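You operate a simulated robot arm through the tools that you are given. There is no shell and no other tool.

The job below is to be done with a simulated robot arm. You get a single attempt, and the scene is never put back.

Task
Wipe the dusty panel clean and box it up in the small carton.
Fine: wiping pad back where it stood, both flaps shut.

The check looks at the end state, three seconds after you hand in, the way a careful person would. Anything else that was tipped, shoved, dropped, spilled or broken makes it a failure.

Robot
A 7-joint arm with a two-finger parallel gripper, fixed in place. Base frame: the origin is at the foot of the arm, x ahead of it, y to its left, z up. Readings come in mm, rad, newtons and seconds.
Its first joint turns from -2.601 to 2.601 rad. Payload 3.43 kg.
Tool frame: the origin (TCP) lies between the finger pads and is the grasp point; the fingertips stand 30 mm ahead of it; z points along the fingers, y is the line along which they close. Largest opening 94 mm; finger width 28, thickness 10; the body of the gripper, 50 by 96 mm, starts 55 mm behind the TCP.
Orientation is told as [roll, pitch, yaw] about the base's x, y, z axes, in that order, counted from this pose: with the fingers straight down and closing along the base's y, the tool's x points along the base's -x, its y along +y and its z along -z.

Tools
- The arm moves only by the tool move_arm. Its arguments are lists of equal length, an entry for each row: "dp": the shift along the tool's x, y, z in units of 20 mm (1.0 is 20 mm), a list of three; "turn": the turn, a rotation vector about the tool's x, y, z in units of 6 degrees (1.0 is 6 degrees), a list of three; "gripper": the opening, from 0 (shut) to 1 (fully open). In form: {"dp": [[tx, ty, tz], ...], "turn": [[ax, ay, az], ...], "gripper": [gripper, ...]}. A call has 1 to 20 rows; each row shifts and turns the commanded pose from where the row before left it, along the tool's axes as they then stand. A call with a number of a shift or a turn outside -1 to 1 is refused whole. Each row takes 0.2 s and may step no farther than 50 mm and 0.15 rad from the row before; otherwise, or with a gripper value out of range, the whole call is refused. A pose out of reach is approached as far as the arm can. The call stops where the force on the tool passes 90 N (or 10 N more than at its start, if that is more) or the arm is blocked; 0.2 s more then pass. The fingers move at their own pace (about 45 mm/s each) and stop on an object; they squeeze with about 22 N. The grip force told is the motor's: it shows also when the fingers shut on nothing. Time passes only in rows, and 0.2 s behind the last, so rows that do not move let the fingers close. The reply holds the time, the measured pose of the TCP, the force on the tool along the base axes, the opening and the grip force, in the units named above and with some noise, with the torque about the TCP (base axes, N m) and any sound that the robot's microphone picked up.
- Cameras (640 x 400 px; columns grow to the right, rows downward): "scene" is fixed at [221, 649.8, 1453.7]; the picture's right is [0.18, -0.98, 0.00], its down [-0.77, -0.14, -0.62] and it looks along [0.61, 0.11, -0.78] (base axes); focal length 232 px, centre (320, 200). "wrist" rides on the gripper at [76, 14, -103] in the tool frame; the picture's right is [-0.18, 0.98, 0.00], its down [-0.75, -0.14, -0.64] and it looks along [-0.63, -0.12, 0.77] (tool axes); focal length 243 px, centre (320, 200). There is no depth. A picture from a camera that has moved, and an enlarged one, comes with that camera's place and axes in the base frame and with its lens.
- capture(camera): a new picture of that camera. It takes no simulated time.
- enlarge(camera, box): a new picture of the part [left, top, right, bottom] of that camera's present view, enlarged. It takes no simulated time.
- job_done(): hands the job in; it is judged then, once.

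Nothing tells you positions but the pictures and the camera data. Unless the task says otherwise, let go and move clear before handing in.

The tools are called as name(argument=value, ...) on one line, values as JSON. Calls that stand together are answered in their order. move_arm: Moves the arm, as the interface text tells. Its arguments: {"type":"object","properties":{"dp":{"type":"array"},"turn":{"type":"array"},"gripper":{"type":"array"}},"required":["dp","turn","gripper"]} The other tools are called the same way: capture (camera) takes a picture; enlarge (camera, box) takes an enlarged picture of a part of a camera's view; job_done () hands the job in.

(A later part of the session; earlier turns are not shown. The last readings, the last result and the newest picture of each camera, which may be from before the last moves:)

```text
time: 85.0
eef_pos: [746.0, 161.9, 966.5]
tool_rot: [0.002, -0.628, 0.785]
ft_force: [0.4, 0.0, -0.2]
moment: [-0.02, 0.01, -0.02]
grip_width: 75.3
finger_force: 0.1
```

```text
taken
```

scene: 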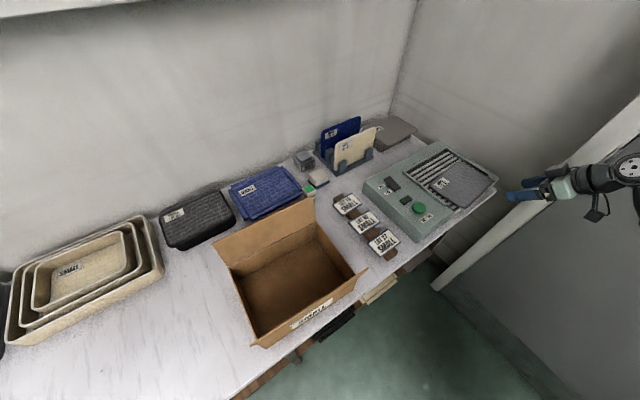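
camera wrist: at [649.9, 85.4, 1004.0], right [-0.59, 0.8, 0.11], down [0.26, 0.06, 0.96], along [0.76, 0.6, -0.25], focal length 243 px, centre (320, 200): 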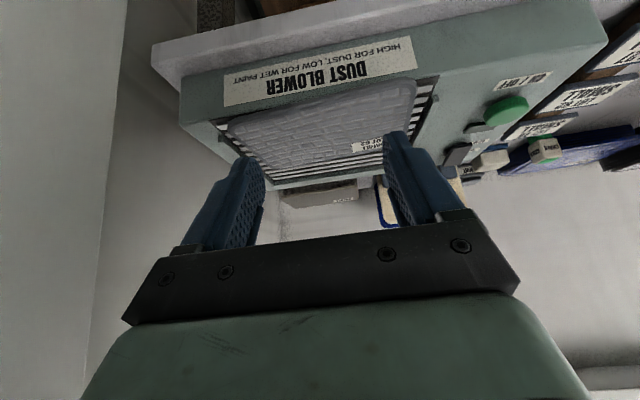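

enlarge(camera="wrist", box=[170, 20, 450, 190])

enlarge(camera="scene", box=[430, 150, 510, 215])

enlarge(camera="wrist", box=[200, 90, 300, 160])

enlarge(camera="wrist", box=[350, 60, 450, 130])

```text
2.29 times, centred on (310, 105) of wrist
camera zoom: at [649.9, 85.4, 1004.0], right [-0.59, 0.8, 0.11], down [0.26, 0.06, 0.96], along [0.76, 0.6, -0.25], focal length 555 px, centre (343, 417)
```

zoom: 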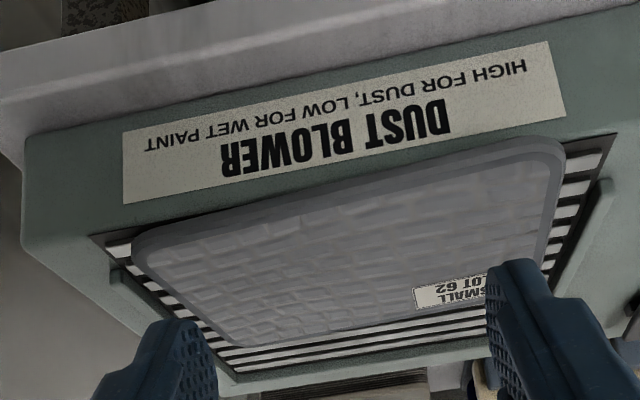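

```text
6.15 times, centred on (470, 182) of scene
camera zoom: at [221.0, 649.8, 1453.7], right [0.18, -0.98, 0.0], down [-0.77, -0.14, -0.62], along [0.61, 0.11, -0.78], focal length 1427 px, centre (-603, 308)
```

zoom: 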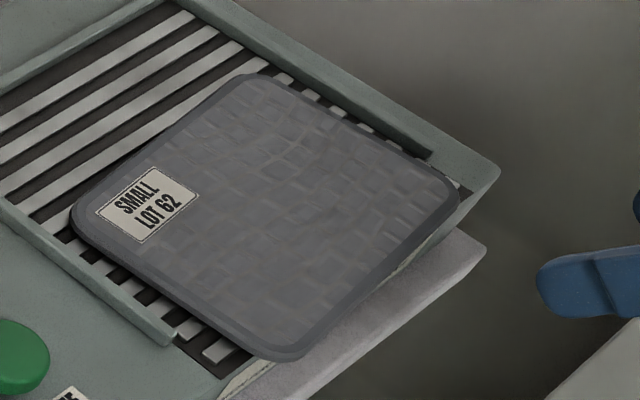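

```text
5.71 times, centred on (250, 125) of wrist
camera zoom: at [649.9, 85.4, 1004.0], right [-0.59, 0.8, 0.11], down [0.26, 0.06, 0.96], along [0.76, 0.6, -0.25], focal length 1386 px, centre (720, 629)
```

zoom: 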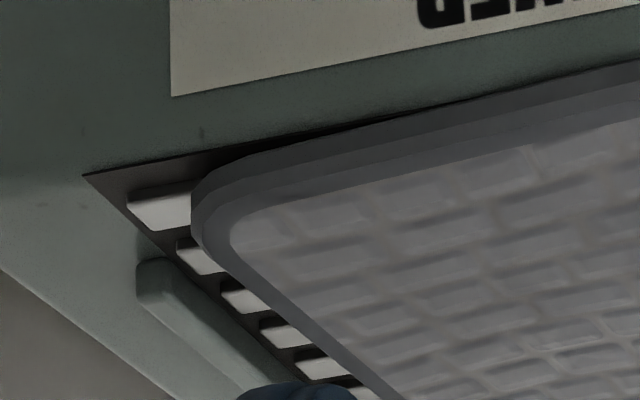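

```text
5.71 times, centred on (400, 95) of wrist
camera zoom: at [649.9, 85.4, 1004.0], right [-0.59, 0.8, 0.11], down [0.26, 0.06, 0.96], along [0.76, 0.6, -0.25], focal length 1386 px, centre (-137, 800)
```

zoom: 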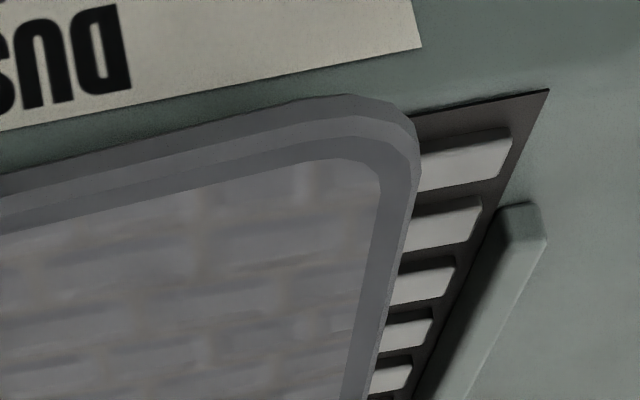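

The near edge overhangs the machine by only about 5–14 mm, and the grille is open on that side. I'll hook the open fingers behind the panel's far edge and pull it about 30 mm toward me to get a proper grip. First I'll move over the far side.

move_arm(dp=[[-0.894, 0, 0.65], [-0.894, 0, 0.65], [-0.894, 0, 0.65], [-0.894, 0, 0.65], [-0.894, 0, 0.65], [-0.894, 0, 0.65], [-0.894, 0, 0.65], [-0.894, 0, 0.65], [-0.894, 0, 0.65], [-0.894, 0, 0.65], [-0.894, 0, 0.65], [0, 0, 0], [0, 0, 0], [0, 0, 0], [0, 0, 0], [0, 0, 0]], turn=[[0, 0, 0], [0, 0, 0], [0, 0, 0], [0, 0, 0], [0, 0, 0], [0, 0, 0], [0, 0, 0], [0, 0, 0], [0, 0, 0], [0, 0, 0], [0, 0, 0], [0, 1, 0], [0, 1, 0], [0, 1, 0], [0, 1, 0], [0, 0, 0]], gripper=[0.8, 0.8, 0.8, 0.8, 0.8, 0.8, 1, 1, 1, 1, 1, 1, 1, 1, 1, 1])

capture(camera="wrist")

enlarge(camera="scene", box=[410, 110, 530, 210])

```text
time: 88.4
eef_pos: [918.5, 333.9, 966.1]
tool_rot: [0.001, -0.208, 0.787]
ft_force: [-0.8, -0.5, 0.7]
moment: [-0.01, 0.02, 0.01]
grip_width: 93.8
finger_force: 0.0
```

```text
taken
camera wrist: at [840.0, 275.9, 1050.1], right [-0.57, 0.82, 0.04], down [0.53, 0.33, 0.78], along [0.63, 0.47, -0.62], focal length 243 px, centre (320, 200)
```

wrist: 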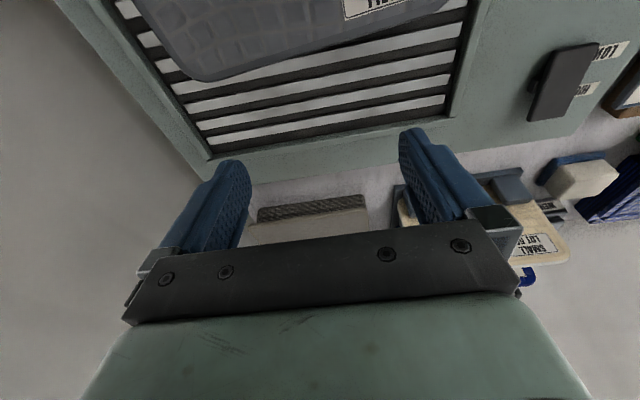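

```text
4.00 times, centred on (470, 160) of scene
camera zoom: at [221.0, 649.8, 1453.7], right [0.18, -0.98, 0.0], down [-0.77, -0.14, -0.62], along [0.61, 0.11, -0.78], focal length 928 px, centre (-280, 360)
```

zoom: 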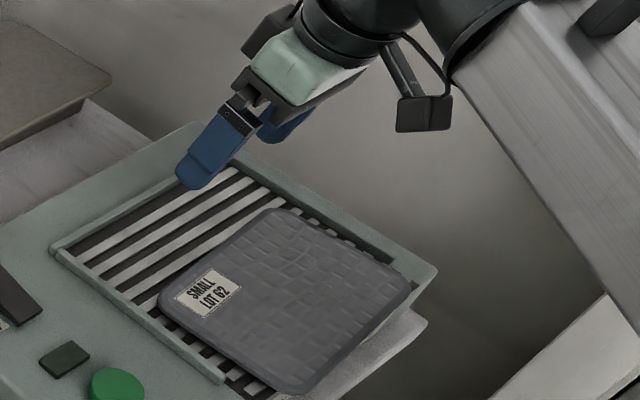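

I'm over the bare grille behind the panel. I'll descend toward the grille, slowly at the end.

move_arm(dp=[[0.18, 0, 0.856], [0.18, 0, 0.856], [0.18, 0, 0.856], [0.18, 0, 0.856], [0, 0, 0]], turn=[[0, 0, 0], [0, 0, 0], [0, 0, 0], [0, 0, 0], [0, 0, 0]], gripper=[1, 1, 1, 1, 1])

enlarge(camera="scene", box=[410, 130, 510, 210])

capture(camera="wrist")

```text
time: 89.6
eef_pos: [916.9, 333.8, 896.0]
tool_rot: [0.002, -0.208, 0.786]
ft_force: [0.1, 0.7, -0.1]
moment: [-0.01, 0.03, -0.03]
grip_width: 94.1
finger_force: 0.0
```

```text
5.00 times, centred on (460, 170) of scene
camera zoom: at [221.0, 649.8, 1453.7], right [0.18, -0.98, 0.0], down [-0.77, -0.14, -0.62], along [0.61, 0.11, -0.78], focal length 1160 px, centre (-380, 350)
```

zoom: 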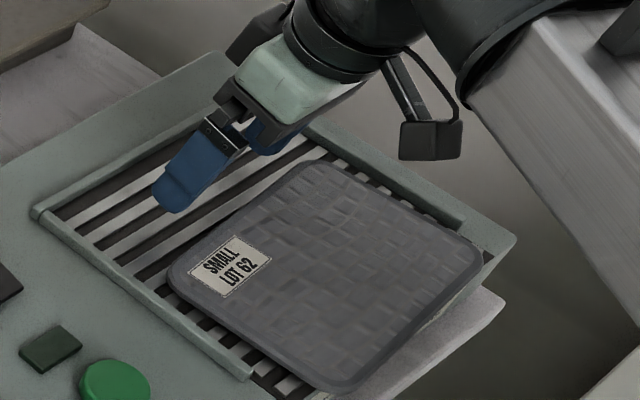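

```text
taken
camera wrist: at [839.9, 275.9, 979.6], right [-0.57, 0.82, 0.04], down [0.53, 0.33, 0.78], along [0.63, 0.47, -0.62], focal length 243 px, centre (320, 200)
```

wrist: 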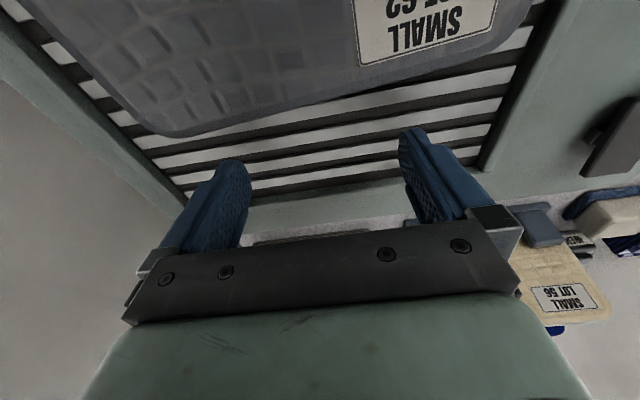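

move_arm(dp=[[0.0206, 0, 0.0978], [0.0206, 0, 0.0978], [0, 0, 0]], turn=[[0, 0, 0], [0, 0, 0], [0, 0, 0]], gripper=[1, 1, 1])

move_arm(dp=[[0.0206, 0, 0.0978], [0, 0, 0]], turn=[[0, 0, 0], [0, 0, 0]], gripper=[1, 1])

move_arm(dp=[[0.0206, 0, 0.0978], [0, 0, 0]], turn=[[0, 0, 0], [0, 0, 0]], gripper=[1, 1])

```text
time: 90.4
eef_pos: [917.0, 333.9, 892.5]
tool_rot: [0.004, -0.208, 0.788]
ft_force: [-0.6, 0.4, -0.2]
moment: [0.0, -0.01, 0.01]
grip_width: 94.0
finger_force: 0.1
```

```text
time: 91.0
eef_pos: [917.4, 333.7, 890.7]
tool_rot: [0.002, -0.208, 0.786]
ft_force: [-0.5, -1.0, -0.6]
moment: [-0.01, 0.0, -0.01]
grip_width: 93.9
finger_force: 0.1
```

```text
time: 91.6
eef_pos: [917.2, 333.8, 887.1]
tool_rot: [0.003, -0.207, 0.786]
ft_force: [0.3, 0.2, 0.6]
moment: [0.01, -0.02, 0.02]
grip_width: 93.9
finger_force: 0.0
```

move_arm(dp=[[0.0206, 0, 0.0978], [0, 0, 0]], turn=[[0, 0, 0], [0, 0, 0]], gripper=[1, 1])

move_arm(dp=[[0.0206, 0, 0.0978], [0, 0, 0]], turn=[[0, 0, 0], [0, 0, 0]], gripper=[1, 1])

enlarge(camera="scene", box=[420, 140, 480, 190])

```text
time: 92.2
eef_pos: [917.4, 334.5, 886.1]
tool_rot: [0.001, -0.206, 0.788]
ft_force: [0.6, 0.5, 0.0]
moment: [-0.05, -0.01, 0.0]
grip_width: 93.9
finger_force: 0.1
```

```text
time: 92.8
eef_pos: [916.9, 335.3, 883.0]
tool_rot: [0.002, -0.207, 0.788]
ft_force: [0.2, 0.5, 0.7]
moment: [-0.03, 0.01, 0.01]
grip_width: 94.0
finger_force: 0.1
```

```text
8.00 times, centred on (450, 165) of scene
camera zoom: at [221.0, 649.8, 1453.7], right [0.18, -0.98, 0.0], down [-0.77, -0.14, -0.62], along [0.61, 0.11, -0.78], focal length 1856 px, centre (-720, 480)
```

zoom: 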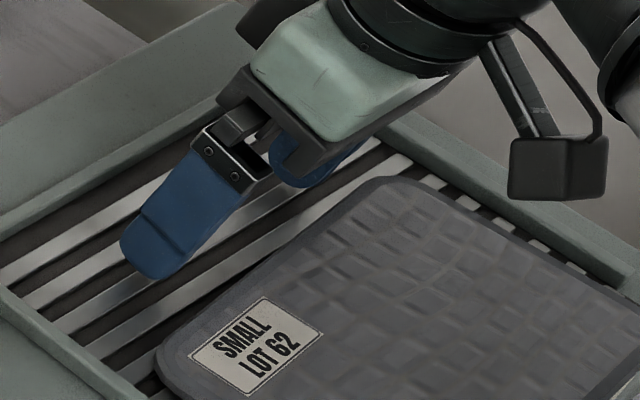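

move_arm(dp=[[0.0206, 0, 0.0978], [0, 0, 0]], turn=[[0, 0, 0], [0, 0, 0]], gripper=[1, 1])

move_arm(dp=[[0.0206, 0, 0.0978], [0, 0, 0]], turn=[[0, 0, 0], [0, 0, 0]], gripper=[1, 1])

```text
time: 93.4
eef_pos: [917.8, 335.4, 882.3]
tool_rot: [0.001, -0.21, 0.787]
ft_force: [0.3, -1.1, 11.5]
moment: [-0.52, -0.34, -0.06]
grip_width: 93.6
finger_force: 0.0
```

```text
time: 94.0
eef_pos: [917.3, 334.6, 882.1]
tool_rot: [0.0, -0.213, 0.787]
ft_force: [1.6, -0.5, 42.1]
moment: [-0.44, 0.0, 0.06]
grip_width: 93.7
finger_force: 0.1
```

The bars' top surface is at TCP z≈882.3. I'll lift 4.5 mm so the fingertips clear the bars but still catch the panel edge, then drag 36 mm toward me and check.

move_arm(dp=[[-0.0465, 0, -0.22], [0, 0, 0], [0.44, 0, -0.0929], [0.44, 0, -0.0929], [0.44, 0, -0.0929], [0.44, 0, -0.0929], [0, 0, 0]], turn=[[0, 0, 0], [0, 0, 0], [0, 0, 0], [0, 0, 0], [0, 0, 0], [0, 0, 0], [0, 0, 0]], gripper=[1, 1, 1, 1, 1, 1, 1])

enlarge(camera="scene", box=[420, 140, 510, 210])

capture(camera="wrist")

```text
time: 95.6
eef_pos: [892.2, 308.9, 884.5]
tool_rot: [0.001, -0.208, 0.787]
ft_force: [0.6, -0.8, 0.1]
moment: [0.0, 0.03, 0.01]
grip_width: 93.9
finger_force: 0.1
```

```text
5.71 times, centred on (465, 175) of scene
camera zoom: at [221.0, 649.8, 1453.7], right [0.18, -0.98, 0.0], down [-0.77, -0.14, -0.62], along [0.61, 0.11, -0.78], focal length 1325 px, centre (-509, 343)
```

zoom: 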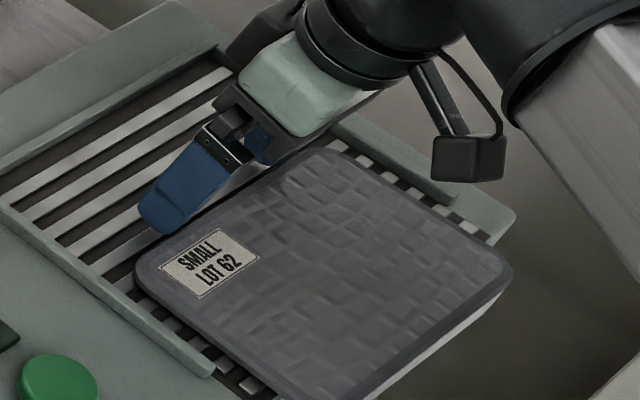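

```text
taken
camera wrist: at [814.7, 251.0, 968.1], right [-0.57, 0.82, 0.04], down [0.53, 0.33, 0.78], along [0.63, 0.47, -0.62], focal length 243 px, centre (320, 200)
```

wrist: 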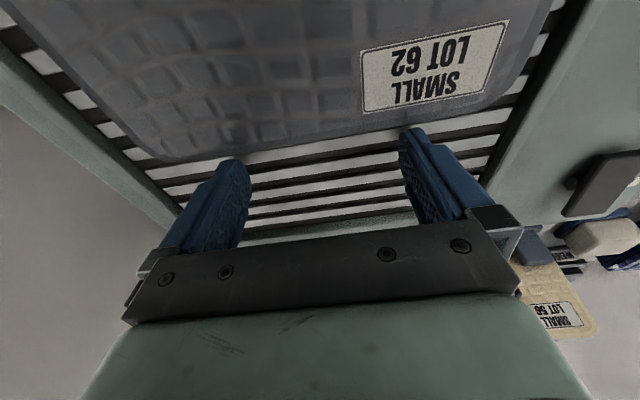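

The fingers are just at the edge, the left one first. I'll drag 30 mm more and check.

move_arm(dp=[[0.3668, 0, -0.0774], [0.3668, 0, -0.0774], [0.3668, 0, -0.0774], [0.3668, 0, -0.0774], [0, 0, 0]], turn=[[0, 0, 0], [0, 0, 0], [0, 0, 0], [0, 0, 0], [0, 0, 0]], gripper=[1, 1, 1, 1, 1])

enlarge(camera="scene", box=[420, 140, 510, 210])

capture(camera="wrist")

```text
time: 96.8
eef_pos: [872.3, 286.5, 884.9]
tool_rot: [0.003, -0.207, 0.787]
ft_force: [-0.1, 0.3, 0.9]
moment: [0.01, 0.02, -0.02]
grip_width: 94.2
finger_force: 0.1
```

```text
5.71 times, centred on (465, 175) of scene
camera zoom: at [221.0, 649.8, 1453.7], right [0.18, -0.98, 0.0], down [-0.77, -0.14, -0.62], along [0.61, 0.11, -0.78], focal length 1325 px, centre (-509, 343)
```

zoom: 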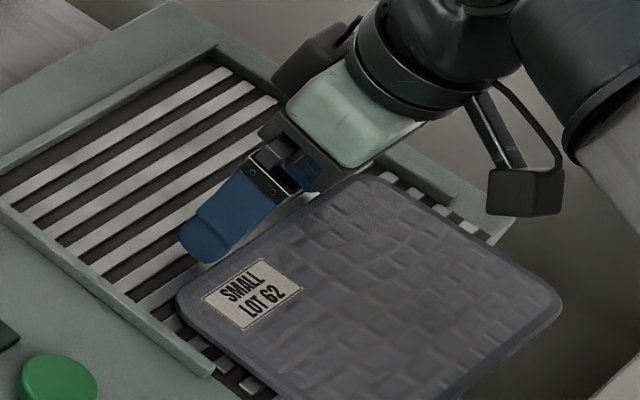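

```text
taken
camera wrist: at [793.6, 229.5, 968.4], right [-0.57, 0.82, 0.04], down [0.53, 0.33, 0.78], along [0.63, 0.47, -0.62], focal length 243 px, centre (320, 200)
```

wrist: 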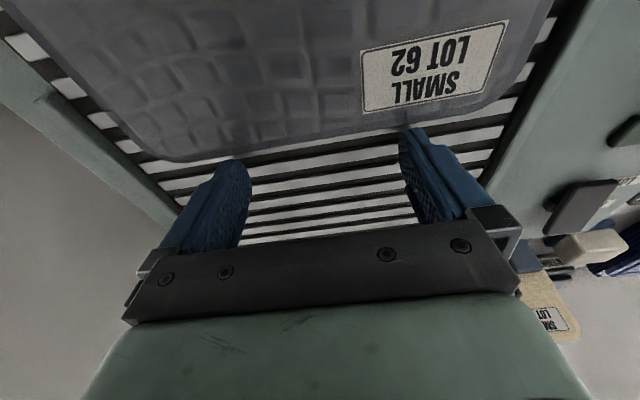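

The panel slid about 48 mm; its near edge is now near r≈677, overhanging roughly 40 mm and still stable. I'll back off gently, rise and retreat, then turn the tool horizontal to grip that overhang.

move_arm(dp=[[-0.391, 0, 0.0826], [-0.2065, 0, -0.978], [-0.2065, 0, -0.978], [-0.2065, 0, -0.978], [-0.2065, 0, -0.978], [0.978, 0, -0.2065], [0.978, 0, -0.2065], [0.978, 0, -0.2065], [0.978, 0, -0.2065], [0.978, 0, -0.2065], [0.978, 0, -0.2065], [0.978, 0, -0.2065], [0.978, 0, -0.2065], [0.978, 0, -0.2065], [0.978, 0, -0.2065], [0.978, 0, -0.2065], [0.978, 0, -0.2065], [0, 0, 0]], turn=[[0, 0, 0], [0, 0, 0], [0, 0, 0], [0, 0, 0], [0, 0, 0], [0, 0, 0], [0, 0, 0], [0, 0, 0], [0, 0, 0], [0, 0, 0], [0, 0, 0], [0, 0, 0], [0, 0, 0], [0, 0, 0], [0, 0, 0], [0, 0, 0], [0, 0, 0], [0, 0, 0]], gripper=[1, 1, 1, 1, 1, 0.6, 0.6, 0.6, 0.6, 0.6, 0.6, 0.6, 0.6, 0.6, 0.6, 0.6, 0.6, 0.6])

move_arm(dp=[[0, 0, 0], [0, 0, 0], [0, 0, 0], [0, 0, 0], [0, 0, 0], [0, 0, 0], [0, 0, 0], [0, 0, 0], [0, 0, 0]], turn=[[0, -1, 0], [0, -1, 0], [0, -1, 0], [0, -1, 0], [0, -1, 0], [0, -1, 0], [0, -1, 0], [0, -1, 0], [0, 0, 0]], gripper=[0.6, 0.6, 0.6, 0.6, 0.6, 0.6, 0.6, 0.6, 0.6])

capture(camera="wrist")

capture(camera="scene")

```text
time: 100.6
eef_pos: [706.4, 122.4, 963.9]
tool_rot: [0.002, -0.209, 0.787]
ft_force: [-0.5, -0.4, -0.8]
moment: [0.04, 0.02, 0.01]
grip_width: 56.3
finger_force: 0.1
```

```text
time: 102.6
eef_pos: [706.6, 122.7, 963.6]
tool_rot: [0.003, -1.046, 0.785]
ft_force: [0.6, 0.1, -0.2]
moment: [0.0, -0.02, 0.0]
grip_width: 56.3
finger_force: 0.0
```

```text
taken
camera wrist: at [607.7, 43.0, 948.6], right [-0.63, 0.76, 0.16], down [-0.03, -0.23, 0.97], along [0.78, 0.61, 0.16], focal length 243 px, centre (320, 200)
```

wrist: 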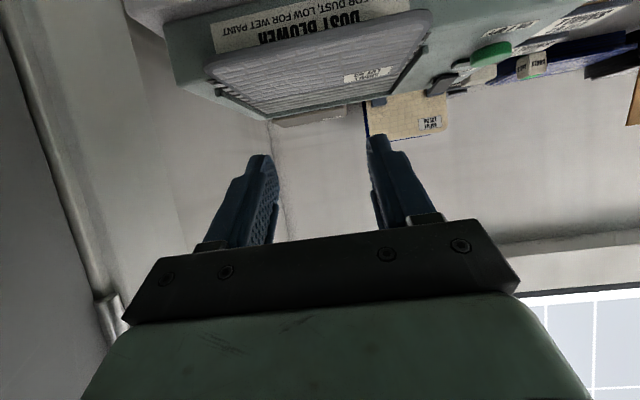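

```text
taken
```

scene: 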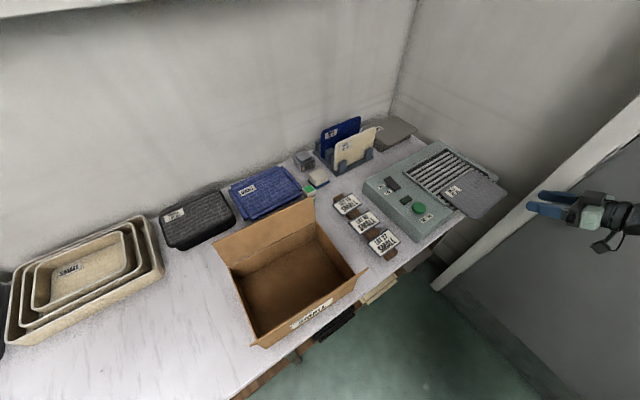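

The panel overhangs well and is level. I'll bring the tool fully horizontal, then roll 90° so the fingers close vertically.

move_arm(dp=[[0, 0, 0], [0, 0, 0], [0, 0, 0], [0, 0, 0], [0, 0, 0], [0, 0, 0]], turn=[[0, -1, 0], [0, -1, 0], [0, -1, 0], [0, -1, 0], [0, -1, 0], [0, 0, 0]], gripper=[0.6, 0.6, 0.6, 0.6, 0.6, 0.6])

move_arm(dp=[[0, 0, 0], [0, 0, 0], [0, 0, 0], [0, 0, 0], [0, 0, 0], [0, 0, 0], [0, 0, 0], [0, 0, 0], [0, 0, 0], [0, 0, 0], [0, 0, 0], [0, 0, 0], [0, 0, 0], [0, 0, 0], [0, 0, 0], [0, 0, 0]], turn=[[0, 0, 1], [0, 0, 1], [0, 0, 1], [0, 0, 1], [0, 0, 1], [0, 0, 1], [0, 0, 1], [0, 0, 1], [0, 0, 1], [0, 0, 1], [0, 0, 1], [0, 0, 1], [0, 0, 1], [0, 0, 1], [0, 0, 1], [0, 0, 0]], gripper=[0.6, 0.6, 0.6, 0.6, 0.6, 0.6, 0.6, 0.6, 0.6, 0.6, 0.6, 0.6, 0.6, 0.6, 0.6, 0.6])

capture(camera="wrist")

capture(camera="scene")

```text
time: 104.0
eef_pos: [707.3, 123.0, 962.6]
tool_rot: [1.601, -1.568, -0.813]
ft_force: [-0.2, 0.4, 0.1]
moment: [-0.01, -0.03, 0.02]
grip_width: 56.3
finger_force: 0.1
```

```text
time: 107.4
eef_pos: [708.8, 122.6, 963.5]
tool_rot: [1.57, 0.003, -0.783]
ft_force: [0.4, -0.2, -0.4]
moment: [-0.02, 0.01, -0.02]
grip_width: 56.4
finger_force: 0.2
```

```text
taken
camera wrist: at [581.1, 103.9, 977.5], right [0.13, -0.13, 0.98], down [0.08, -0.99, -0.14], along [0.99, 0.1, -0.12], focal length 243 px, centre (320, 200)
```

wrist: 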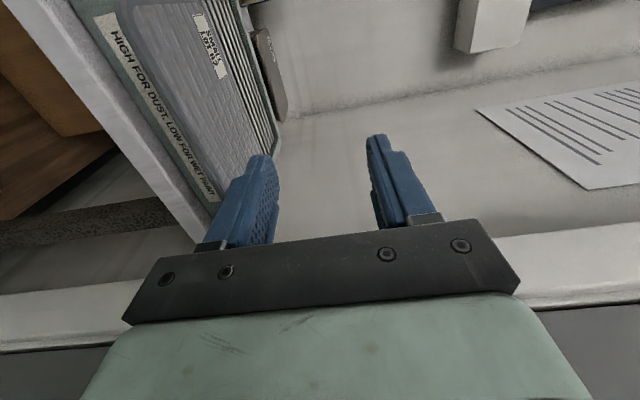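

```text
taken
```

scene: 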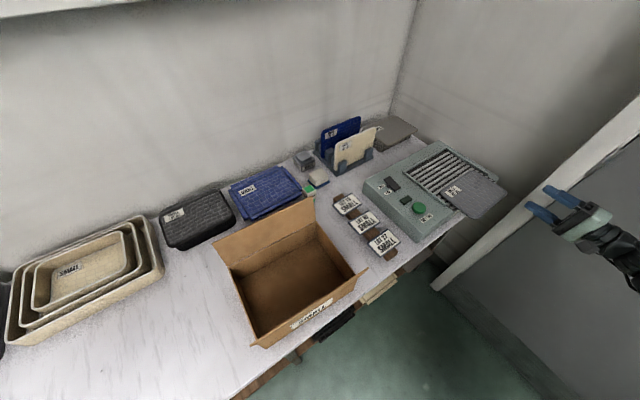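

The tool is horizontal, aimed at the panel edge. I'll lower to panel height while still 35 mm short of the edge and check alignment.

move_arm(dp=[[0, -0.875, 0.1], [0, -0.875, 0.1], [0, -0.875, 0.1], [0, -0.875, 0.1], [0, -0.875, 0.1], [0, -0.875, 0.1], [0, 0, 0]], turn=[[0, 0, 0], [0, 0, 0], [0, 0, 0], [0, 0, 0], [0, 0, 0], [0, 0, 0], [0, 0, 0]], gripper=[0.5, 0.5, 0.5, 0.5, 0.5, 0.5, 0.5])

capture(camera="wrist")

enlarge(camera="scene", box=[430, 150, 560, 240])

```text
time: 109.0
eef_pos: [714.4, 130.6, 858.2]
tool_rot: [1.568, 0.0, -0.785]
ft_force: [-0.8, 0.3, 0.6]
moment: [0.0, 0.01, 0.01]
grip_width: 47.1
finger_force: 0.0
```

```text
taken
camera wrist: at [589.1, 112.2, 872.4], right [0.13, -0.13, 0.98], down [0.08, -0.99, -0.14], along [0.99, 0.1, -0.12], focal length 243 px, centre (320, 200)
```

wrist: 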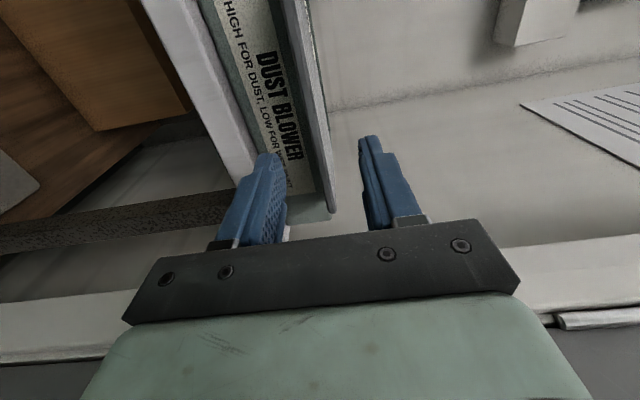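

```text
4.44 times, centred on (495, 195) of scene
camera zoom: at [221.0, 649.8, 1453.7], right [0.18, -0.98, 0.0], down [-0.77, -0.14, -0.62], along [0.61, 0.11, -0.78], focal length 1031 px, centre (-458, 222)
```

zoom: 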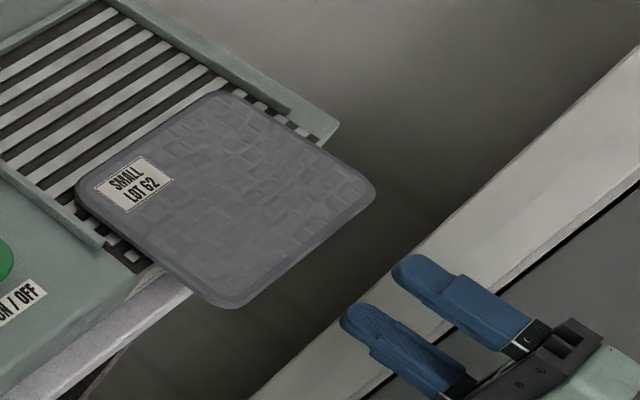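

enlarge(camera="wrist", box=[220, 0, 420, 240])

enlarge(camera="wrist", box=[260, 120, 390, 230])

```text
1.67 times, centred on (320, 120) of wrist
camera zoom: at [589.1, 112.2, 872.4], right [0.13, -0.13, 0.98], down [0.08, -0.99, -0.14], along [0.99, 0.1, -0.12], focal length 404 px, centre (320, 333)
```

zoom: 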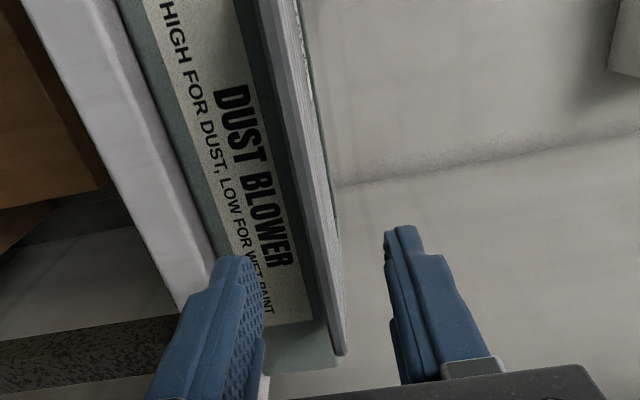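

```text
3.64 times, centred on (325, 175) of wrist
camera zoom: at [589.1, 112.2, 872.4], right [0.13, -0.13, 0.98], down [0.08, -0.99, -0.14], along [0.99, 0.1, -0.12], focal length 882 px, centre (302, 291)
```

zoom: 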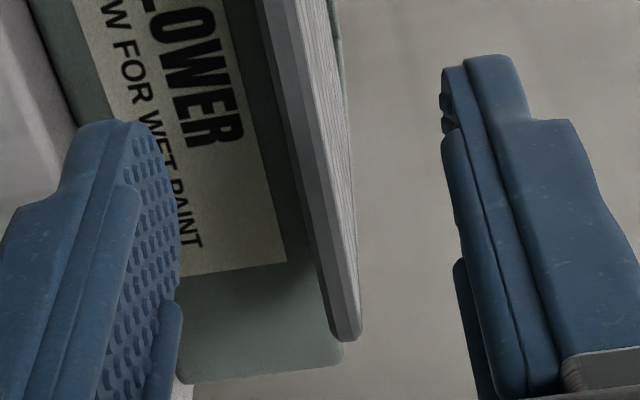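

The panel edge lies between the fingers (z≈849–857, near edge r≈680). I'll lower 3 mm and slide the fingers in 88 mm, stopping short of the machine face.

move_arm(dp=[[0, -0.15, 0], [0, 0, 0.88], [0, 0, 0.88], [0, 0, 0.88], [0, 0, 0.88], [0, 0, 0.88], [0, 0, 0]], turn=[[0, 0, 0], [0, 0, 0], [0, 0, 0], [0, 0, 0], [0, 0, 0], [0, 0, 0], [0, 0, 0]], gripper=[0.5, 0.5, 0.5, 0.5, 0.5, 0.5, 0.5])

capture(camera="wrist")

enlarge(camera="scene", box=[430, 150, 560, 240])

```text
time: 110.6
eef_pos: [778.8, 194.3, 854.5]
tool_rot: [1.569, 0.002, -0.784]
ft_force: [1.0, 0.8, -0.4]
moment: [0.01, 0.0, 0.01]
grip_width: 46.9
finger_force: 0.2
```

```text
taken
camera wrist: at [652.0, 175.7, 869.3], right [0.13, -0.13, 0.98], down [0.08, -0.99, -0.14], along [0.99, 0.1, -0.12], focal length 243 px, centre (320, 200)
```

wrist: 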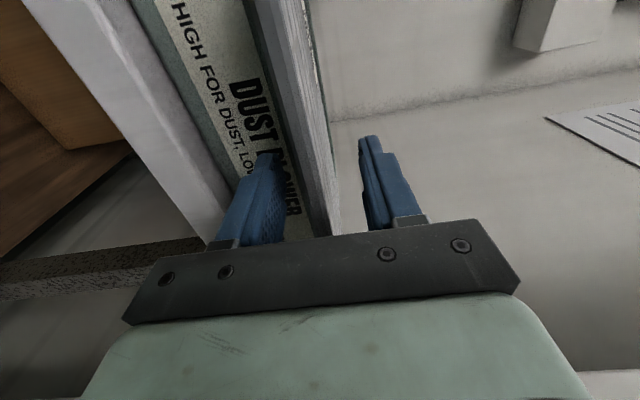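

```text
4.44 times, centred on (495, 195) of scene
camera zoom: at [221.0, 649.8, 1453.7], right [0.18, -0.98, 0.0], down [-0.77, -0.14, -0.62], along [0.61, 0.11, -0.78], focal length 1031 px, centre (-458, 222)
```

zoom: 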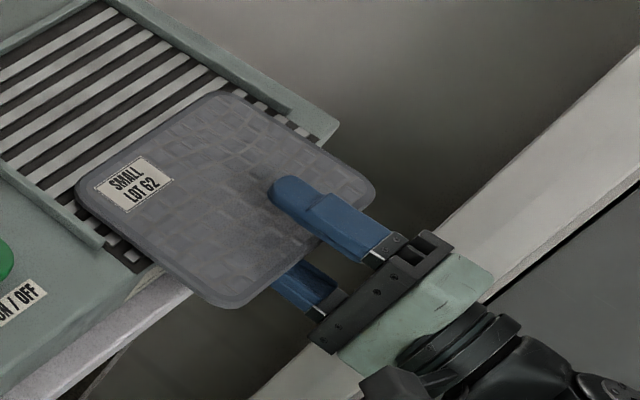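

The fingers straddle the overhanging edge at its centre. Closing gradually now.

move_arm(dp=[[0, 0, 0], [0, 0, 0], [0, 0, 0], [0, 0, 0], [0, 0, 0], [0, 0, 0], [0, 0, 0], [0, 0, 0]], turn=[[0, 0, 0], [0, 0, 0], [0, 0, 0], [0, 0, 0], [0, 0, 0], [0, 0, 0], [0, 0, 0], [0, 0, 0]], gripper=[0.35, 0.25, 0.18, 0.14, 0.1, 0.05, 0, 0])

capture(camera="wrist")

enlarge(camera="scene", box=[430, 150, 560, 240])

```text
time: 112.4
eef_pos: [778.6, 194.9, 855.3]
tool_rot: [1.567, 0.001, -0.785]
ft_force: [0.8, 0.4, 0.1]
moment: [-0.02, -0.01, 0.0]
grip_width: 12.0
finger_force: 22.3
```

```text
taken
camera wrist: at [651.9, 175.6, 869.3], right [0.13, -0.13, 0.98], down [0.08, -0.99, -0.14], along [0.99, 0.1, -0.12], focal length 243 px, centre (320, 200)
```

wrist: 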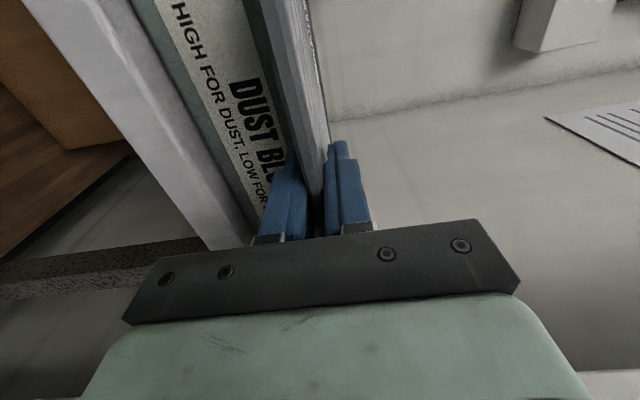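

```text
4.44 times, centred on (495, 195) of scene
camera zoom: at [221.0, 649.8, 1453.7], right [0.18, -0.98, 0.0], down [-0.77, -0.14, -0.62], along [0.61, 0.11, -0.78], focal length 1031 px, centre (-458, 222)
```

zoom: 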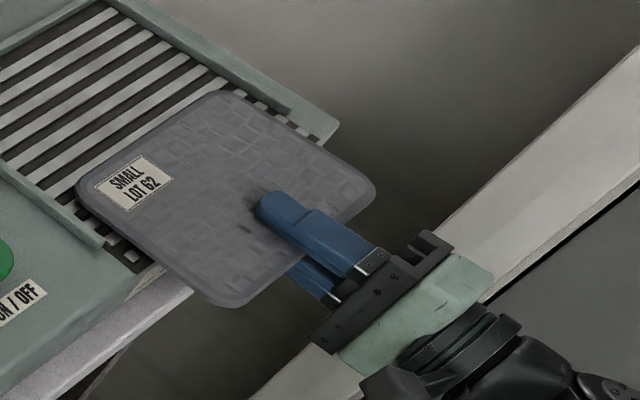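

I have hold of the panel (12 mm thick, 22 N). I'll lift it 16 mm straight up and check for droop and weight.

move_arm(dp=[[0, 0.2, 0], [0, 0.3, 0], [0, 0.3, 0], [0, 0, 0], [0, 0, 0]], turn=[[0, 0, 0], [0, 0, 0], [0, 0, 0], [0, 0, 0], [0, 0, 0]], gripper=[0, 0, 0, 0, 0])

capture(camera="wrist")

enlarge(camera="scene", box=[430, 140, 560, 240])

```text
time: 113.6
eef_pos: [777.5, 194.0, 871.8]
tool_rot: [1.569, 0.002, -0.783]
ft_force: [-0.1, -1.0, 0.4]
moment: [0.01, 0.0, 0.0]
grip_width: 12.1
finger_force: 22.0
```

```text
taken
camera wrist: at [651.6, 174.8, 885.1], right [0.13, -0.13, 0.98], down [0.08, -0.99, -0.14], along [0.99, 0.1, -0.12], focal length 243 px, centre (320, 200)
```

wrist: 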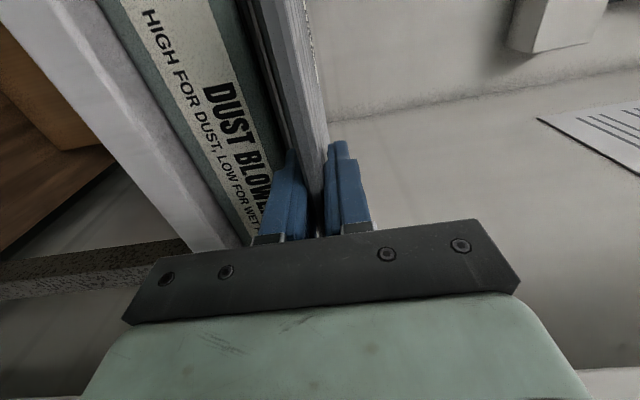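

```text
4.00 times, centred on (495, 190) of scene
camera zoom: at [221.0, 649.8, 1453.7], right [0.18, -0.98, 0.0], down [-0.77, -0.14, -0.62], along [0.61, 0.11, -0.78], focal length 928 px, centre (-380, 240)
```

zoom: 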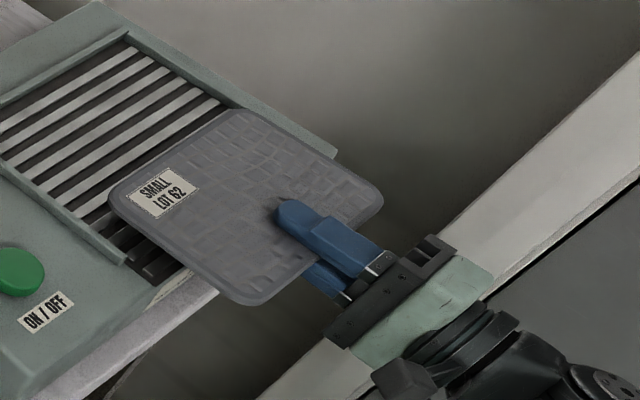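

The panel lifted level and light. I'll raise it well clear, carry it sideways toward the carton side, then turn it to hang vertically.

move_arm(dp=[[0, 0.9, 0], [0, 0.9, 0], [0, 0.9, 0], [0, 0.9, 0], [0, 0.9, 0], [0, 0.9, 0], [0, 0.9, 0], [0, 0.9, 0], [0, 0.9, 0], [0, 0.4, 0], [0, 0, 0]], turn=[[0, 0, 0], [0, 0, 0], [0, 0, 0], [0, 0, 0], [0, 0, 0], [0, 0, 0], [0, 0, 0], [0, 0, 0], [0, 0, 0], [0, 0, 0], [0, 0, 0]], gripper=[0, 0, 0, 0, 0, 0, 0, 0, 0, 0, 0])

move_arm(dp=[[0.8, 0, 0], [0.8, 0, 0], [0.8, 0, 0], [0.8, 0, 0], [0.8, 0, 0], [0.8, 0, 0], [0.8, 0, 0], [0.8, 0, 0], [0.8, 0, 0], [0.8, 0, 0], [0.8, 0, 0], [0.8, 0, 0], [0.8, 0, 0], [0.8, 0, 0], [0.8, 0, 0], [0.8, 0, 0], [0.8, 0, 0], [0.8, 0, 0], [0.8, 0, 0], [0, 0, 0]], turn=[[0, 0, 0], [0, 0, 0], [0, 0, 0], [0, 0, 0], [0, 0, 0], [0, 0, 0], [0, 0, 0], [0, 0, 0], [0, 0, 0], [0, 0, 0], [0, 0, 0], [0, 0, 0], [0, 0, 0], [0, 0, 0], [0, 0, 0], [0, 0, 0], [0, 0, 0], [0, 0, 0], [0, 0, 0], [0, 0, 0]], gripper=[0, 0, 0, 0, 0, 0, 0, 0, 0, 0, 0, 0, 0, 0, 0, 0, 0, 0, 0, 0])

capture(camera="scene")

capture(camera="wrist")

```text
time: 116.0
eef_pos: [777.3, 193.8, 1041.7]
tool_rot: [1.571, 0.001, -0.784]
ft_force: [-0.1, 1.2, -1.2]
moment: [-0.06, 0.02, 0.01]
grip_width: 12.1
finger_force: 21.9
```

```text
time: 120.2
eef_pos: [607.6, 430.5, 1045.9]
tool_rot: [1.569, 0.003, -0.783]
ft_force: [-0.6, -0.4, -0.6]
moment: [-0.01, -0.01, 0.01]
grip_width: 12.0
finger_force: 22.0
out of reach, approached as far as the arm can: row 10, 11, 12, 13, 14, 15, 16, 17, 18, 19
```

```text
taken
```

scene: 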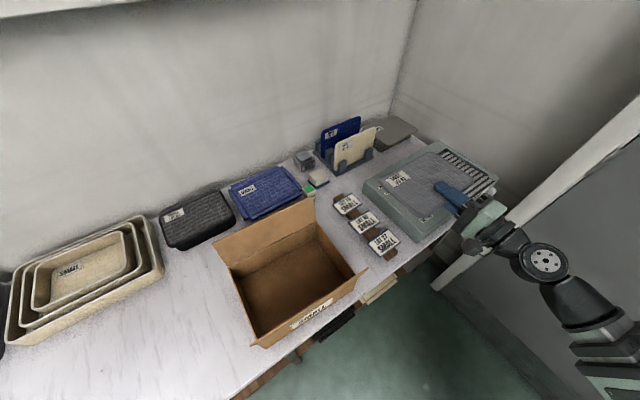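

```text
taken
camera wrist: at [480.8, 411.1, 1060.2], right [0.13, -0.13, 0.98], down [0.08, -0.99, -0.14], along [0.99, 0.1, -0.12], focal length 243 px, centre (320, 200)
```

wrist: 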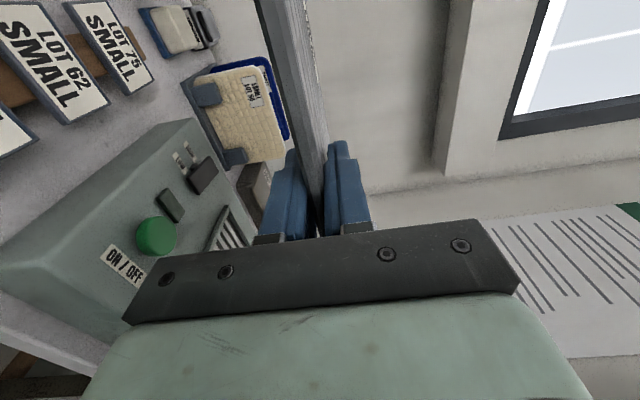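

I'm near the inner reach limit but at a usable spot (r=734, t=-125, z=1046). Now I'll rotate the panel to hang straight down.

move_arm(dp=[[0, 0, 0], [0, 0, 0], [0, 0, 0], [0, 0, 0], [0, 0, 0], [0, 0, 0], [0, 0, 0], [0, 0, 0], [0, 0, 0], [0, 0, 0], [0, 0, 0], [0, 0, 0], [0, 0, 0], [0, 0, 0], [0, 0, 0], [0, 0, 0]], turn=[[1, 0, 0], [1, 0, 0], [1, 0, 0], [1, 0, 0], [1, 0, 0], [1, 0, 0], [1, 0, 0], [1, 0, 0], [1, 0, 0], [1, 0, 0], [1, 0, 0], [1, 0, 0], [1, 0, 0], [1, 0, 0], [1, 0, 0], [0, 0, 0]], gripper=[0, 0, 0, 0, 0, 0, 0, 0, 0, 0, 0, 0, 0, 0, 0, 0])

capture(camera="scene")

capture(camera="wrist")

```text
time: 123.6
eef_pos: [607.1, 428.8, 1045.5]
tool_rot: [-0.002, 0.001, -0.783]
ft_force: [-0.6, 0.2, -1.1]
moment: [-0.01, 0.01, -0.01]
grip_width: 12.1
finger_force: 22.3
```

```text
taken
```

scene: 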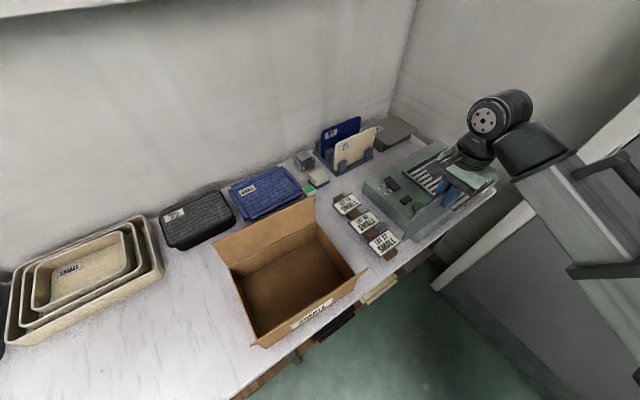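

```text
taken
camera wrist: at [563.2, 493.3, 1148.4], right [0.82, 0.57, 0.0], down [0.44, -0.63, 0.64], along [0.36, -0.53, -0.77], focal length 243 px, centre (320, 200)
```

wrist: 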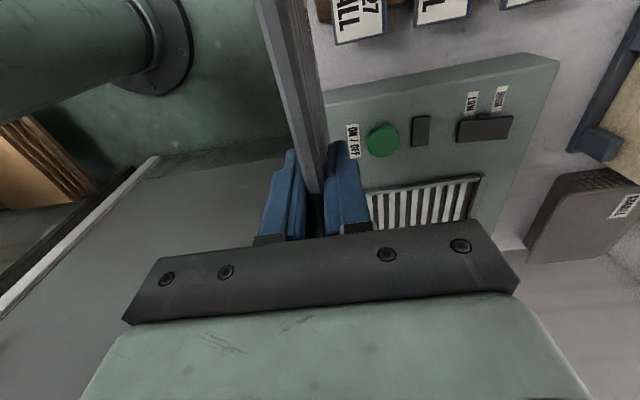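

The panel hangs vertically. I'll move it out to r≈857 and sideways over the carton opening, entering over the low right wall between the upright flaps.

move_arm(dp=[[0, 0.89, 0], [0, 0.89, 0], [0, 0.89, 0], [0, 0.89, 0], [0, 0.89, 0], [0, 0.89, 0], [0, 0.89, 0], [0, 0, 0]], turn=[[0, 0, 0], [0, 0, 0], [0, 0, 0], [0, 0, 0], [0, 0, 0], [0, 0, 0], [0, 0, 0], [0, 0, 0]], gripper=[0, 0, 0, 0, 0, 0, 0, 0])

move_arm(dp=[[0.95, 0, 0], [0.95, 0, 0], [0.95, 0, 0], [0.95, 0, 0], [0.95, 0, 0], [0.95, 0, 0], [0.95, 0, 0], [0.95, 0, 0], [0.95, 0, 0], [0.95, 0, 0], [0, 0, 0]], turn=[[0, 0, 0], [0, 0, 0], [0, 0, 0], [0, 0, 0], [0, 0, 0], [0, 0, 0], [0, 0, 0], [0, 0, 0], [0, 0, 0], [0, 0, 0], [0, 0, 0]], gripper=[0, 0, 0, 0, 0, 0, 0, 0, 0, 0, 0])

capture(camera="scene")

capture(camera="wrist")

```text
time: 125.4
eef_pos: [694.9, 518.8, 1046.7]
tool_rot: [-0.003, 0.002, -0.785]
ft_force: [0.1, 0.4, -0.4]
moment: [0.02, -0.01, -0.01]
grip_width: 12.1
finger_force: 21.7
```

```text
time: 127.8
eef_pos: [560.3, 652.2, 1047.4]
tool_rot: [-0.002, 0.0, -0.784]
ft_force: [-0.7, 0.2, -1.0]
moment: [0.06, 0.01, 0.02]
grip_width: 12.1
finger_force: 21.7
```

```text
taken
```

scene: 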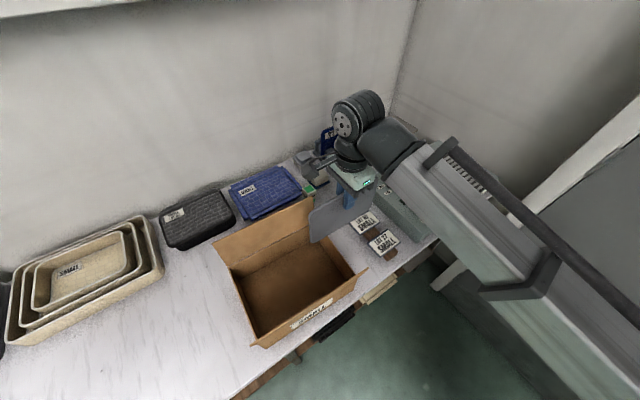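

```text
taken
camera wrist: at [515.9, 716.1, 1149.3], right [0.82, 0.57, 0.0], down [0.44, -0.63, 0.64], along [0.36, -0.53, -0.77], focal length 243 px, centre (320, 200)
```

wrist: 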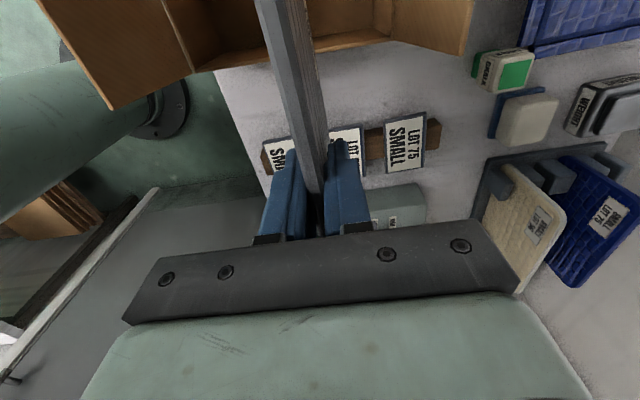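

The panel lines up with the opening between the flaps. Next I'll slide in over the right wall to the centre.

move_arm(dp=[[0.97, 0, 0], [0.97, 0, 0], [0.97, 0, 0], [0.97, 0, 0], [0.97, 0, 0], [0.97, 0, 0], [0.97, 0, 0], [0.97, 0, 0], [0.97, 0, 0], [0, 0, 0]], turn=[[0, 0, 0], [0, 0, 0], [0, 0, 0], [0, 0, 0], [0, 0, 0], [0, 0, 0], [0, 0, 0], [0, 0, 0], [0, 0, 0.58], [0, 0, 0]], gripper=[0, 0, 0, 0, 0, 0, 0, 0, 0, 0])

capture(camera="scene")

capture(camera="wrist")

enlarge(camera="scene", box=[190, 170, 390, 350])

```text
time: 130.0
eef_pos: [435.9, 775.4, 1046.0]
tool_rot: [-0.003, 0.001, -0.844]
ft_force: [0.0, -0.1, -0.7]
moment: [0.03, 0.01, 0.0]
grip_width: 12.1
finger_force: 21.8
```

```text
taken
```

scene: 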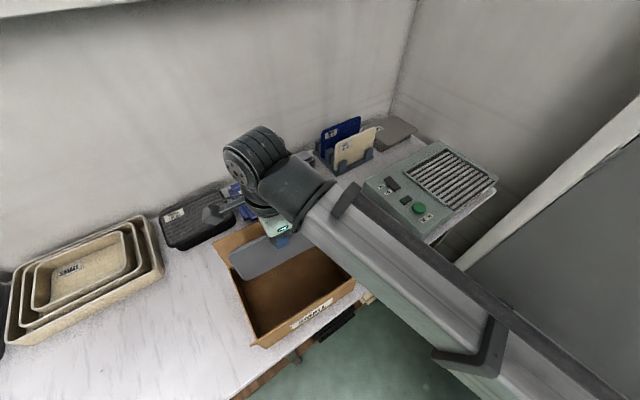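

```text
taken
camera wrist: at [396.6, 842.3, 1149.1], right [0.86, 0.51, 0.0], down [0.4, -0.66, 0.64], along [0.33, -0.55, -0.77], focal length 243 px, centre (320, 200)
```

wrist: 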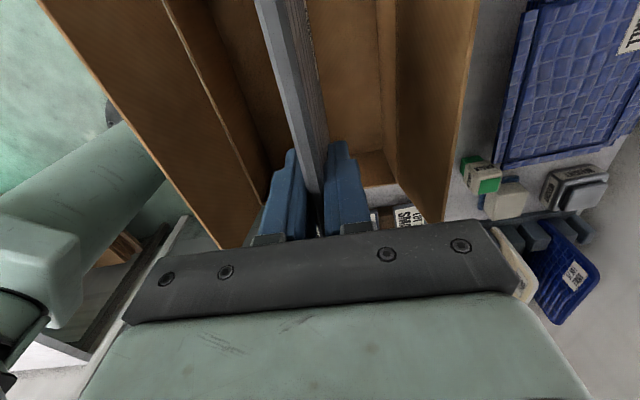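

```text
2.22 times, centred on (290, 260) of scene
camera zoom: at [221.0, 649.8, 1453.7], right [0.18, -0.98, 0.0], down [-0.77, -0.14, -0.62], along [0.61, 0.11, -0.78], focal length 515 px, centre (387, 67)
```

zoom: 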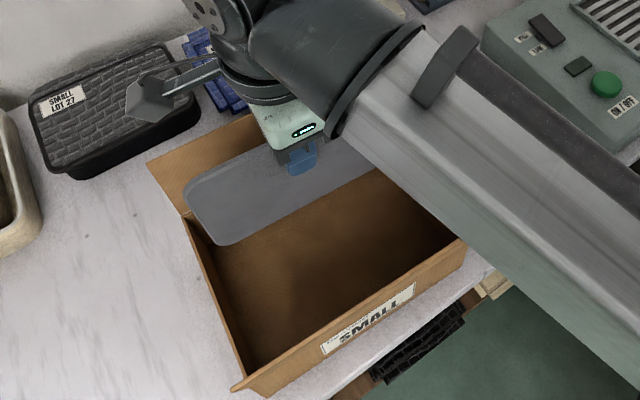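

The panel is centred over the opening. I'll tilt it 24° so the lower edge leans to the far side, shift 8 mm outward, and look again before descending.

move_arm(dp=[[0, 0, 0], [0, 0, 0], [0, 0, 0], [0, 0, 0], [0, 0.365, 0.163], [0, 0, 0]], turn=[[-1, 0, 0], [-1, 0, 0], [-1, 0, 0], [-1, 0, 0], [0, 0, 0], [0, 0, 0]], gripper=[0, 0, 0, 0, 0, 0])

capture(camera="wrist")

enlarge(camera="scene", box=[190, 170, 390, 350])

```text
time: 131.4
eef_pos: [443.4, 781.2, 1046.6]
tool_rot: [0.419, 0.002, -0.846]
ft_force: [0.4, -0.2, -0.4]
moment: [-0.05, -0.04, 0.0]
grip_width: 12.1
finger_force: 22.4
```

```text
taken
camera wrist: at [370.7, 818.8, 1145.8], right [0.79, 0.46, 0.4], down [0.21, -0.82, 0.53], along [0.57, -0.34, -0.75], focal length 243 px, centre (320, 200)
```

wrist: 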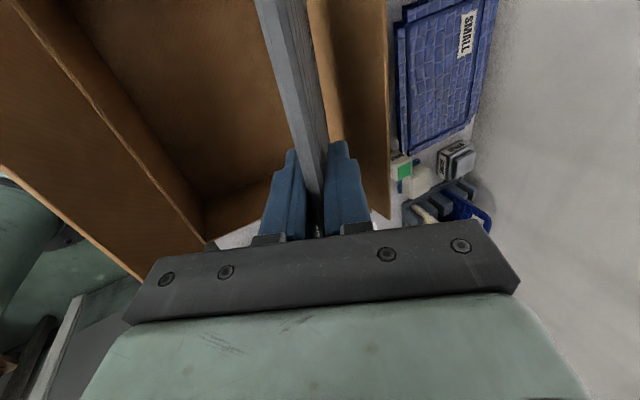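

```text
2.22 times, centred on (290, 260) of scene
camera zoom: at [221.0, 649.8, 1453.7], right [0.18, -0.98, 0.0], down [-0.77, -0.14, -0.62], along [0.61, 0.11, -0.78], focal length 515 px, centre (387, 67)
```

zoom: 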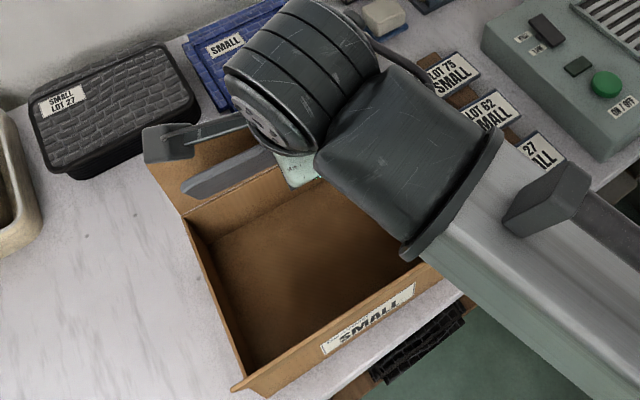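

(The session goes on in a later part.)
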